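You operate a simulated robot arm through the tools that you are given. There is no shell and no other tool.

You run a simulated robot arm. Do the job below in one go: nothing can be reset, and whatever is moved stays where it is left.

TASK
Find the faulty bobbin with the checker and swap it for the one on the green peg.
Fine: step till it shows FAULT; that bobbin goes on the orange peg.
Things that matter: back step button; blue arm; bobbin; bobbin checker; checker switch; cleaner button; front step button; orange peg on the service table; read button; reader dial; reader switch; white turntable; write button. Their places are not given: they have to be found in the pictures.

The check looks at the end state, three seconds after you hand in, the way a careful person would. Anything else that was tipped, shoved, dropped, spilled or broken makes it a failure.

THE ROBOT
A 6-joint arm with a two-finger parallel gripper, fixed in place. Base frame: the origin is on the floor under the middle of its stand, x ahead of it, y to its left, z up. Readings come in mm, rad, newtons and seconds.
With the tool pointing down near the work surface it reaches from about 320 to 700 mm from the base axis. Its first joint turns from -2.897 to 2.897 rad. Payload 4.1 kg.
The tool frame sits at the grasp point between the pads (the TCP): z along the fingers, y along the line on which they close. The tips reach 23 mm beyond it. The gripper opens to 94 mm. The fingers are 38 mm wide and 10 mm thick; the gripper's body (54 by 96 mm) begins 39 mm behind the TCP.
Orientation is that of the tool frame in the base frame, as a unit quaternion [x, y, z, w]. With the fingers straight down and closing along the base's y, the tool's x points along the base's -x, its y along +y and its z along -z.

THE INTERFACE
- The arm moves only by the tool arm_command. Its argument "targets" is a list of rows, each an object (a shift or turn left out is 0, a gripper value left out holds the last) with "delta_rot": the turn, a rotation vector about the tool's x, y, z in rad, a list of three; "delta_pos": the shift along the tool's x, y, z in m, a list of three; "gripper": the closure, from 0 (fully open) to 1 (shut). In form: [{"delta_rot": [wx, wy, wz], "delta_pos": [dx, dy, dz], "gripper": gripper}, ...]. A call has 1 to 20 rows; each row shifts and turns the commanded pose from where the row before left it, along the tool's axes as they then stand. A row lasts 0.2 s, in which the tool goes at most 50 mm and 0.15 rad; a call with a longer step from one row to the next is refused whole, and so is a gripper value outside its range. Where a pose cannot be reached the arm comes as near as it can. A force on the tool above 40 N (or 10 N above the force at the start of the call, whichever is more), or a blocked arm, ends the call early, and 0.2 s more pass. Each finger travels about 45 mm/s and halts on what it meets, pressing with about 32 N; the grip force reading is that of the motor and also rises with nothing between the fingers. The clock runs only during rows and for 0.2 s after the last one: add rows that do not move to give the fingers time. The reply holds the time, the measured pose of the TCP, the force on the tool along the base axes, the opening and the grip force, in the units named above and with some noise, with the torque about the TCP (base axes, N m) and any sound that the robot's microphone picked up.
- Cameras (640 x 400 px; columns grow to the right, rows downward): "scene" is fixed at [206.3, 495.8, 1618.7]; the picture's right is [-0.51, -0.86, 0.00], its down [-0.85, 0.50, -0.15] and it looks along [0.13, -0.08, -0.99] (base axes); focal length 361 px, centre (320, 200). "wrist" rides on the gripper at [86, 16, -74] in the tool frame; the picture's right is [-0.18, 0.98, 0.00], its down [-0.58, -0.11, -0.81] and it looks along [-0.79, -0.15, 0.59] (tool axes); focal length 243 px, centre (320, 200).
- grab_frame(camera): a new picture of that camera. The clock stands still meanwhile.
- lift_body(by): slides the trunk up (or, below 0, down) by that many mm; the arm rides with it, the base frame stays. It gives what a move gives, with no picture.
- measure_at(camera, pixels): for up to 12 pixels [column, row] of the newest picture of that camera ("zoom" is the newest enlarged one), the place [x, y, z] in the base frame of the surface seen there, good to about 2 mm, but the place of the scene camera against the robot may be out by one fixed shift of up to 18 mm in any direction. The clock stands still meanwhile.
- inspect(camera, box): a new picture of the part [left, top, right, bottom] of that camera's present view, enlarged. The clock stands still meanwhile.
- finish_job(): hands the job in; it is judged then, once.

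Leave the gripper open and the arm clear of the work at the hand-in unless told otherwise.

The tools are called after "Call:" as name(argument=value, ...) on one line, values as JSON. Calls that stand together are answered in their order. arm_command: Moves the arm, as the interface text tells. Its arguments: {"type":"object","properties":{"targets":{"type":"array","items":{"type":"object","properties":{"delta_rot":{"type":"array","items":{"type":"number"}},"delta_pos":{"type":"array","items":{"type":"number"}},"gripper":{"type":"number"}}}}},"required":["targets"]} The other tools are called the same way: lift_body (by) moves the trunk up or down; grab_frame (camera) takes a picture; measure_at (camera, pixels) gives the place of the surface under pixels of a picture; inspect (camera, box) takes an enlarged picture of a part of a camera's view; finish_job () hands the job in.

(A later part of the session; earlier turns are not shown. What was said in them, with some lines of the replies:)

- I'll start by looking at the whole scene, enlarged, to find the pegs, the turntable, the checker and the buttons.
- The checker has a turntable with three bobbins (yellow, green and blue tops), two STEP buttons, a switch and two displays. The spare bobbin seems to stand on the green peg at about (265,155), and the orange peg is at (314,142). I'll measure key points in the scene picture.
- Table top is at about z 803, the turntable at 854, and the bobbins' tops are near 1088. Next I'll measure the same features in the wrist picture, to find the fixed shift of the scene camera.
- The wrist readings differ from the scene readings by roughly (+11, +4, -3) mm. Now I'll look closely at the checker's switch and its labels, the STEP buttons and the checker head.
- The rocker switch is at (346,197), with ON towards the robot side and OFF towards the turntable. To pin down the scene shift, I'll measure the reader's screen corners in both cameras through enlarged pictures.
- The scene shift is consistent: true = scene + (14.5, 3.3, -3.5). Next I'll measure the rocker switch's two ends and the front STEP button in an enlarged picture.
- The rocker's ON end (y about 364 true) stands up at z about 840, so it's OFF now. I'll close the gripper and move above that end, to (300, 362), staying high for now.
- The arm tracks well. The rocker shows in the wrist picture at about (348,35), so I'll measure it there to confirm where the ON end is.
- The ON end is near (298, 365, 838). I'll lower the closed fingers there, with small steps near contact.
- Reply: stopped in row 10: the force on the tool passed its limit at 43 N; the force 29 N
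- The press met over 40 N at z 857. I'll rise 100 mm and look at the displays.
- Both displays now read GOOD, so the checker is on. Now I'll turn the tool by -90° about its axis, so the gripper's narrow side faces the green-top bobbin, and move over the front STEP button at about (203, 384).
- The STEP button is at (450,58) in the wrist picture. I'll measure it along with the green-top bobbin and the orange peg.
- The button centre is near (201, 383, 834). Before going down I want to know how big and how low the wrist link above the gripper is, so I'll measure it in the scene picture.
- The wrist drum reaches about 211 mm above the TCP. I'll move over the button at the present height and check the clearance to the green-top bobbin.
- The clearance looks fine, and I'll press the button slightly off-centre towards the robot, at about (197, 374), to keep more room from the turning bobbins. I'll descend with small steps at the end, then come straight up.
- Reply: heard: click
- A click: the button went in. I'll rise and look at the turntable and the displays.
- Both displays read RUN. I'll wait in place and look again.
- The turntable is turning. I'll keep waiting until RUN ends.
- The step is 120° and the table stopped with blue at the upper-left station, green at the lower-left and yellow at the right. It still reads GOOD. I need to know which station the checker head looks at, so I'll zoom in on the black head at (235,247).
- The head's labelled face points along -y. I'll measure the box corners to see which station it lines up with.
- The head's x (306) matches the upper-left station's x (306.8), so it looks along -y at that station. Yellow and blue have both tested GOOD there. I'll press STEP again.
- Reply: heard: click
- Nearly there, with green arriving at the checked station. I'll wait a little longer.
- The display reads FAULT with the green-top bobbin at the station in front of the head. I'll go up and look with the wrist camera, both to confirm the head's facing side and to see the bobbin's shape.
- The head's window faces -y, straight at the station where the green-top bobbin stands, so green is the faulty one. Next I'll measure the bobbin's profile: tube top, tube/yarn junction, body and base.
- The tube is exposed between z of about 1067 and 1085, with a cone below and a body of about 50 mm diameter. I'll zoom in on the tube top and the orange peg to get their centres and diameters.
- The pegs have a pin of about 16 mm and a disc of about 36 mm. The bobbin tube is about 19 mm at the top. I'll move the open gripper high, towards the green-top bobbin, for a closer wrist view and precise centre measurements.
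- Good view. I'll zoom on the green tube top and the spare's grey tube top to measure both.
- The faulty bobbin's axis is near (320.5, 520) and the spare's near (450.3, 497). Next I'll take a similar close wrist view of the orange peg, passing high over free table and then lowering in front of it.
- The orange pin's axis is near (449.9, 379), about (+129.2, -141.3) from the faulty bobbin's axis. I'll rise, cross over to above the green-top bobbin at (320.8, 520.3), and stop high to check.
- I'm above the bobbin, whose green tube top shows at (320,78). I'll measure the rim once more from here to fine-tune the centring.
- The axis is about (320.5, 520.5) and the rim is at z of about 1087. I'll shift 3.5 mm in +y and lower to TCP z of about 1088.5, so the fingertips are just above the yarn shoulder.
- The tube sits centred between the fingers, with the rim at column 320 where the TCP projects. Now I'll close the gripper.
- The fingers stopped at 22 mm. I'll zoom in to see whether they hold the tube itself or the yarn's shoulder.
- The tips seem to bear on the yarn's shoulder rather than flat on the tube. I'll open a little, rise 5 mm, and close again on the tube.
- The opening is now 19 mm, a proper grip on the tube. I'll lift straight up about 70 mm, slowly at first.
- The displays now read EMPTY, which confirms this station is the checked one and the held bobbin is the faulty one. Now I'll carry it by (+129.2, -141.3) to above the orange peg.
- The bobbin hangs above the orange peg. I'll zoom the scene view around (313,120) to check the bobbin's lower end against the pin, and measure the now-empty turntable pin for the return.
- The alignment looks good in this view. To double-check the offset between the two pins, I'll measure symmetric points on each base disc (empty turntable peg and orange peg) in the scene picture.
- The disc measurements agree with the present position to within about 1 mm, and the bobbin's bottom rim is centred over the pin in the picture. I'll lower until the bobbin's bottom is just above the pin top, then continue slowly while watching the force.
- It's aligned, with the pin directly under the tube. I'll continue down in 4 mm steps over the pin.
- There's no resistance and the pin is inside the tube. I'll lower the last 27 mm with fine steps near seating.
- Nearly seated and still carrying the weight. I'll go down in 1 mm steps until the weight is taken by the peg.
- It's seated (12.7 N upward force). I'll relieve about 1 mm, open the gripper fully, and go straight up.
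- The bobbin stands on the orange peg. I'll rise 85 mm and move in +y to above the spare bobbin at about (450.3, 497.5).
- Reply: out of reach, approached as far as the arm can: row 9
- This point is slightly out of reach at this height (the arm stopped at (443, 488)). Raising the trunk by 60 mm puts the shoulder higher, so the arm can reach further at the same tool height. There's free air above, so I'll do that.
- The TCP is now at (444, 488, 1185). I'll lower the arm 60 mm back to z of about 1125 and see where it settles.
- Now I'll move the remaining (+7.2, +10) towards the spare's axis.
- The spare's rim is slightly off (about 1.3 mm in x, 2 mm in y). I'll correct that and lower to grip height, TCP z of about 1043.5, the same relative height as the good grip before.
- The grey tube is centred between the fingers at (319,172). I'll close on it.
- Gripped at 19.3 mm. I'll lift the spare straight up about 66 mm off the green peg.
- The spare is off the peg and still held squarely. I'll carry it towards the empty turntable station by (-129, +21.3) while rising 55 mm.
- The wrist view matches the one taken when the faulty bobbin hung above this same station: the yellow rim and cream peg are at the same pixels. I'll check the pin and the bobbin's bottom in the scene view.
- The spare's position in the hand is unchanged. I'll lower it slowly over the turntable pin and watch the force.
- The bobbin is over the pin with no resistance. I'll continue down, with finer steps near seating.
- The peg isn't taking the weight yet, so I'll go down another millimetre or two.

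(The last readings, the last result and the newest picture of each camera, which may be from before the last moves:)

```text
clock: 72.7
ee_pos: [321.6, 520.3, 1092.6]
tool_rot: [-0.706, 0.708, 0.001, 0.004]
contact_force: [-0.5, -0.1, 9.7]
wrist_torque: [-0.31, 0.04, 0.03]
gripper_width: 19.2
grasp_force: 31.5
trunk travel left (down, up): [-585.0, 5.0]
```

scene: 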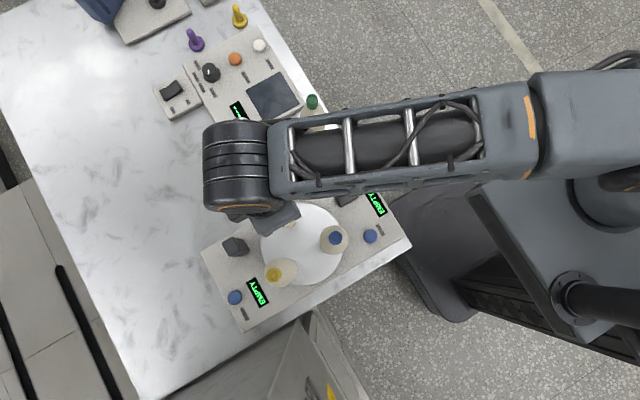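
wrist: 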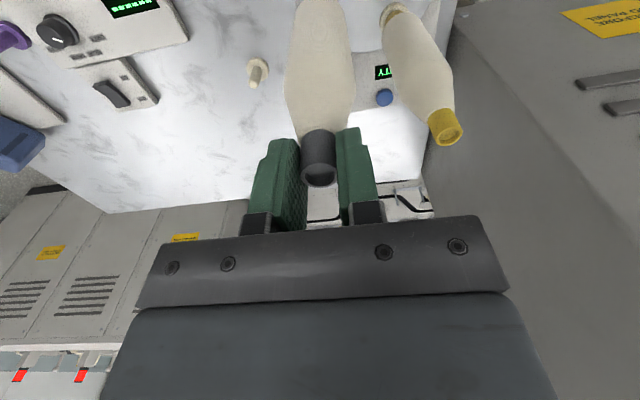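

It's seated (9.7 N upward). I'll look at the displays and then relieve slightly and open.

Call:
arm_command(targets=[{"delta_pos": [0, 0, -0.0008]}, {"gripper": 0.7}, {"gripper": 0.5}, {"gripper": 0.2}, {"gripper": 0}, {}, {}, {}, {}])

Call:
grab_frame(camera="wrist")

Call:
grab_frame(camera="scene")

```text
clock: 74.7
ee_pos: [320.9, 521.0, 1093.0]
tool_rot: [-0.707, 0.707, 0.001, 0.004]
contact_force: [0.2, -0.9, 0.3]
wrist_torque: [-0.02, 0.02, 0.03]
gripper_width: 94.1
grasp_force: 0.0
trunk travel left (down, up): [-585.0, 5.0]
```

```text
taken
```

wrist: 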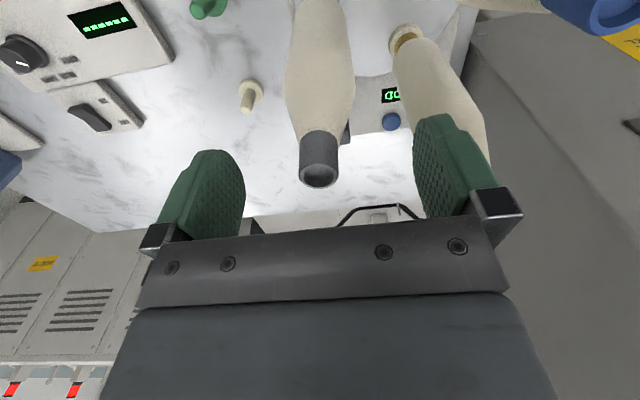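

```text
taken
```

scene: 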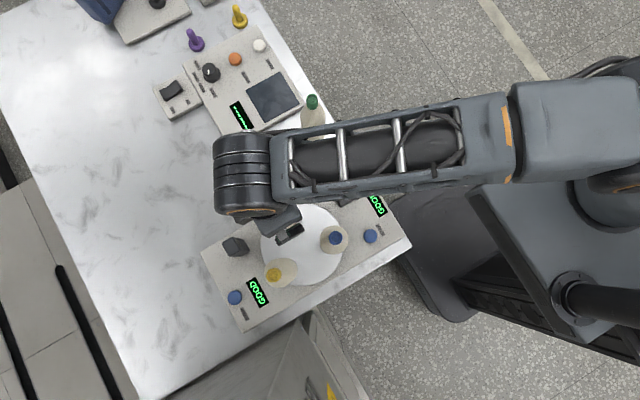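

Both displays now read GOOD with the spare in the checked station. I'll rise straight up and withdraw to clear space.

Call:
arm_command(targets=[{"delta_pos": [0, 0, -0.01]}, {"delta_pos": [0, 0, -0.02]}, {"delta_pos": [0, 0, -0.02]}, {"delta_pos": [0, 0, -0.02]}, {"delta_pos": [0, 0, -0.02]}, {"delta_pos": [0, 0, -0.01]}, {"delta_pos": [0.025, 0.0, 0]}, {"delta_pos": [0.025, 0.0, 0]}, {"delta_pos": [0.025, 0.0, 0]}, {"delta_pos": [0.025, 0.0, 0]}, {"delta_pos": [0.025, 0.0, 0]}, {"delta_pos": [0.025, 0.0, 0]}, {"delta_pos": [0.025, 0.0, 0]}, {"delta_pos": [0.025, 0.0, 0]}, {}, {}])

Call:
grab_frame(camera="wrist")

Call:
grab_frame(camera="scene")

```text
clock: 78.1
ee_pos: [319.8, 321.9, 1193.0]
tool_rot: [-0.706, 0.708, 0.0, 0.003]
contact_force: [-0.2, -0.1, -0.4]
wrist_torque: [0.0, 0.01, 0.02]
gripper_width: 93.8
grasp_force: 0.1
trunk travel left (down, up): [-585.0, 5.0]
```

```text
taken
```

wrist: 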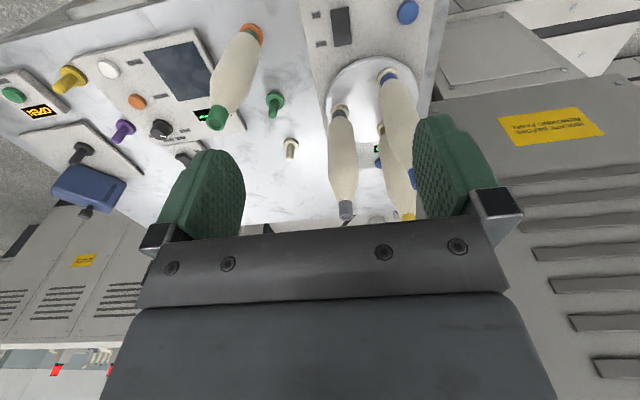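

```text
taken
```

scene: 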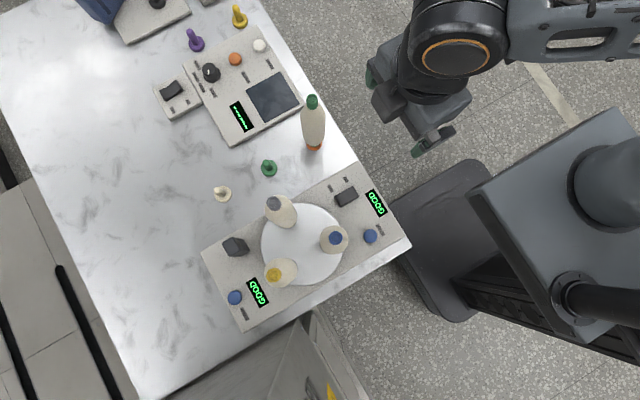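

Everything stands where it should: green-top on the orange peg, grey spare on the turntable, green peg empty. I'll check both closely once more for upright seating.

Call:
inspect(camera="scene", box=[280, 85, 344, 160])

Call:
inspect(camera="scene", box=[200, 160, 420, 340])

Call:
inspect(camera="wrist", box=[190, 10, 430, 230])

```text
5.33 times, centred on (312, 122) of scene
```

zoom: 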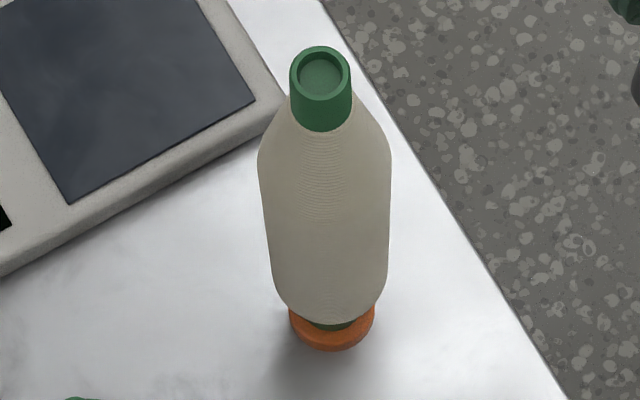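

```text
2.22 times, centred on (310, 250) of scene
```

zoom: 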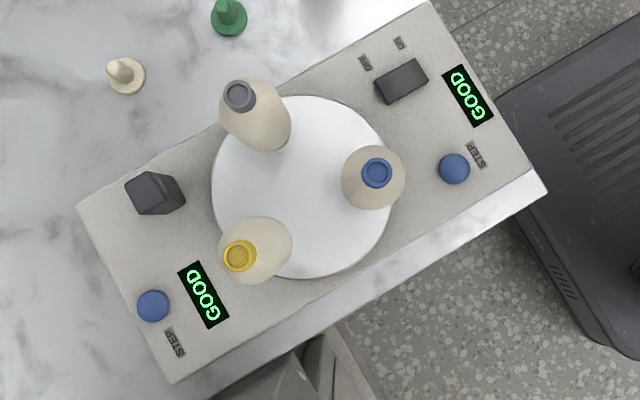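

```text
1.82 times, centred on (310, 120) of wrist
```

zoom: 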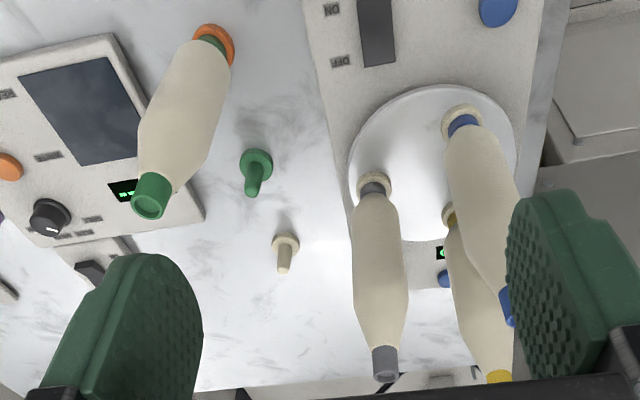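

Both bobbins are upright and fully seated, nothing else has moved, the gripper is open and the arm is clear. I'm handing in.

Call:
finish_job()

```text
The job is handed in.
```

The swap is done and handed in. The faulty bobbin was the green-topped one. It's now on the orange peg, and the grey spare from the green peg has taken its place on the turntable.

- **Finding it:** I switched the checker on and pressed the front step button twice. The yellow and blue bobbins read GOOD and the green one read FAULT. Lifting it off turned the displays to EMPTY, which confirmed it was the one being checked.
- **After the swap:** both displays read GOOD with the spare in place. In the last pictures both bobbins stood upright on their pegs and nothing else looked moved.
- **Left as is:** the checker is still on, and the turntable is two steps on from where it started. The trunk is 60 mm higher than at the start, because the arm couldn't quite reach the spare otherwise. The gripper is open and the arm is clear of the work.
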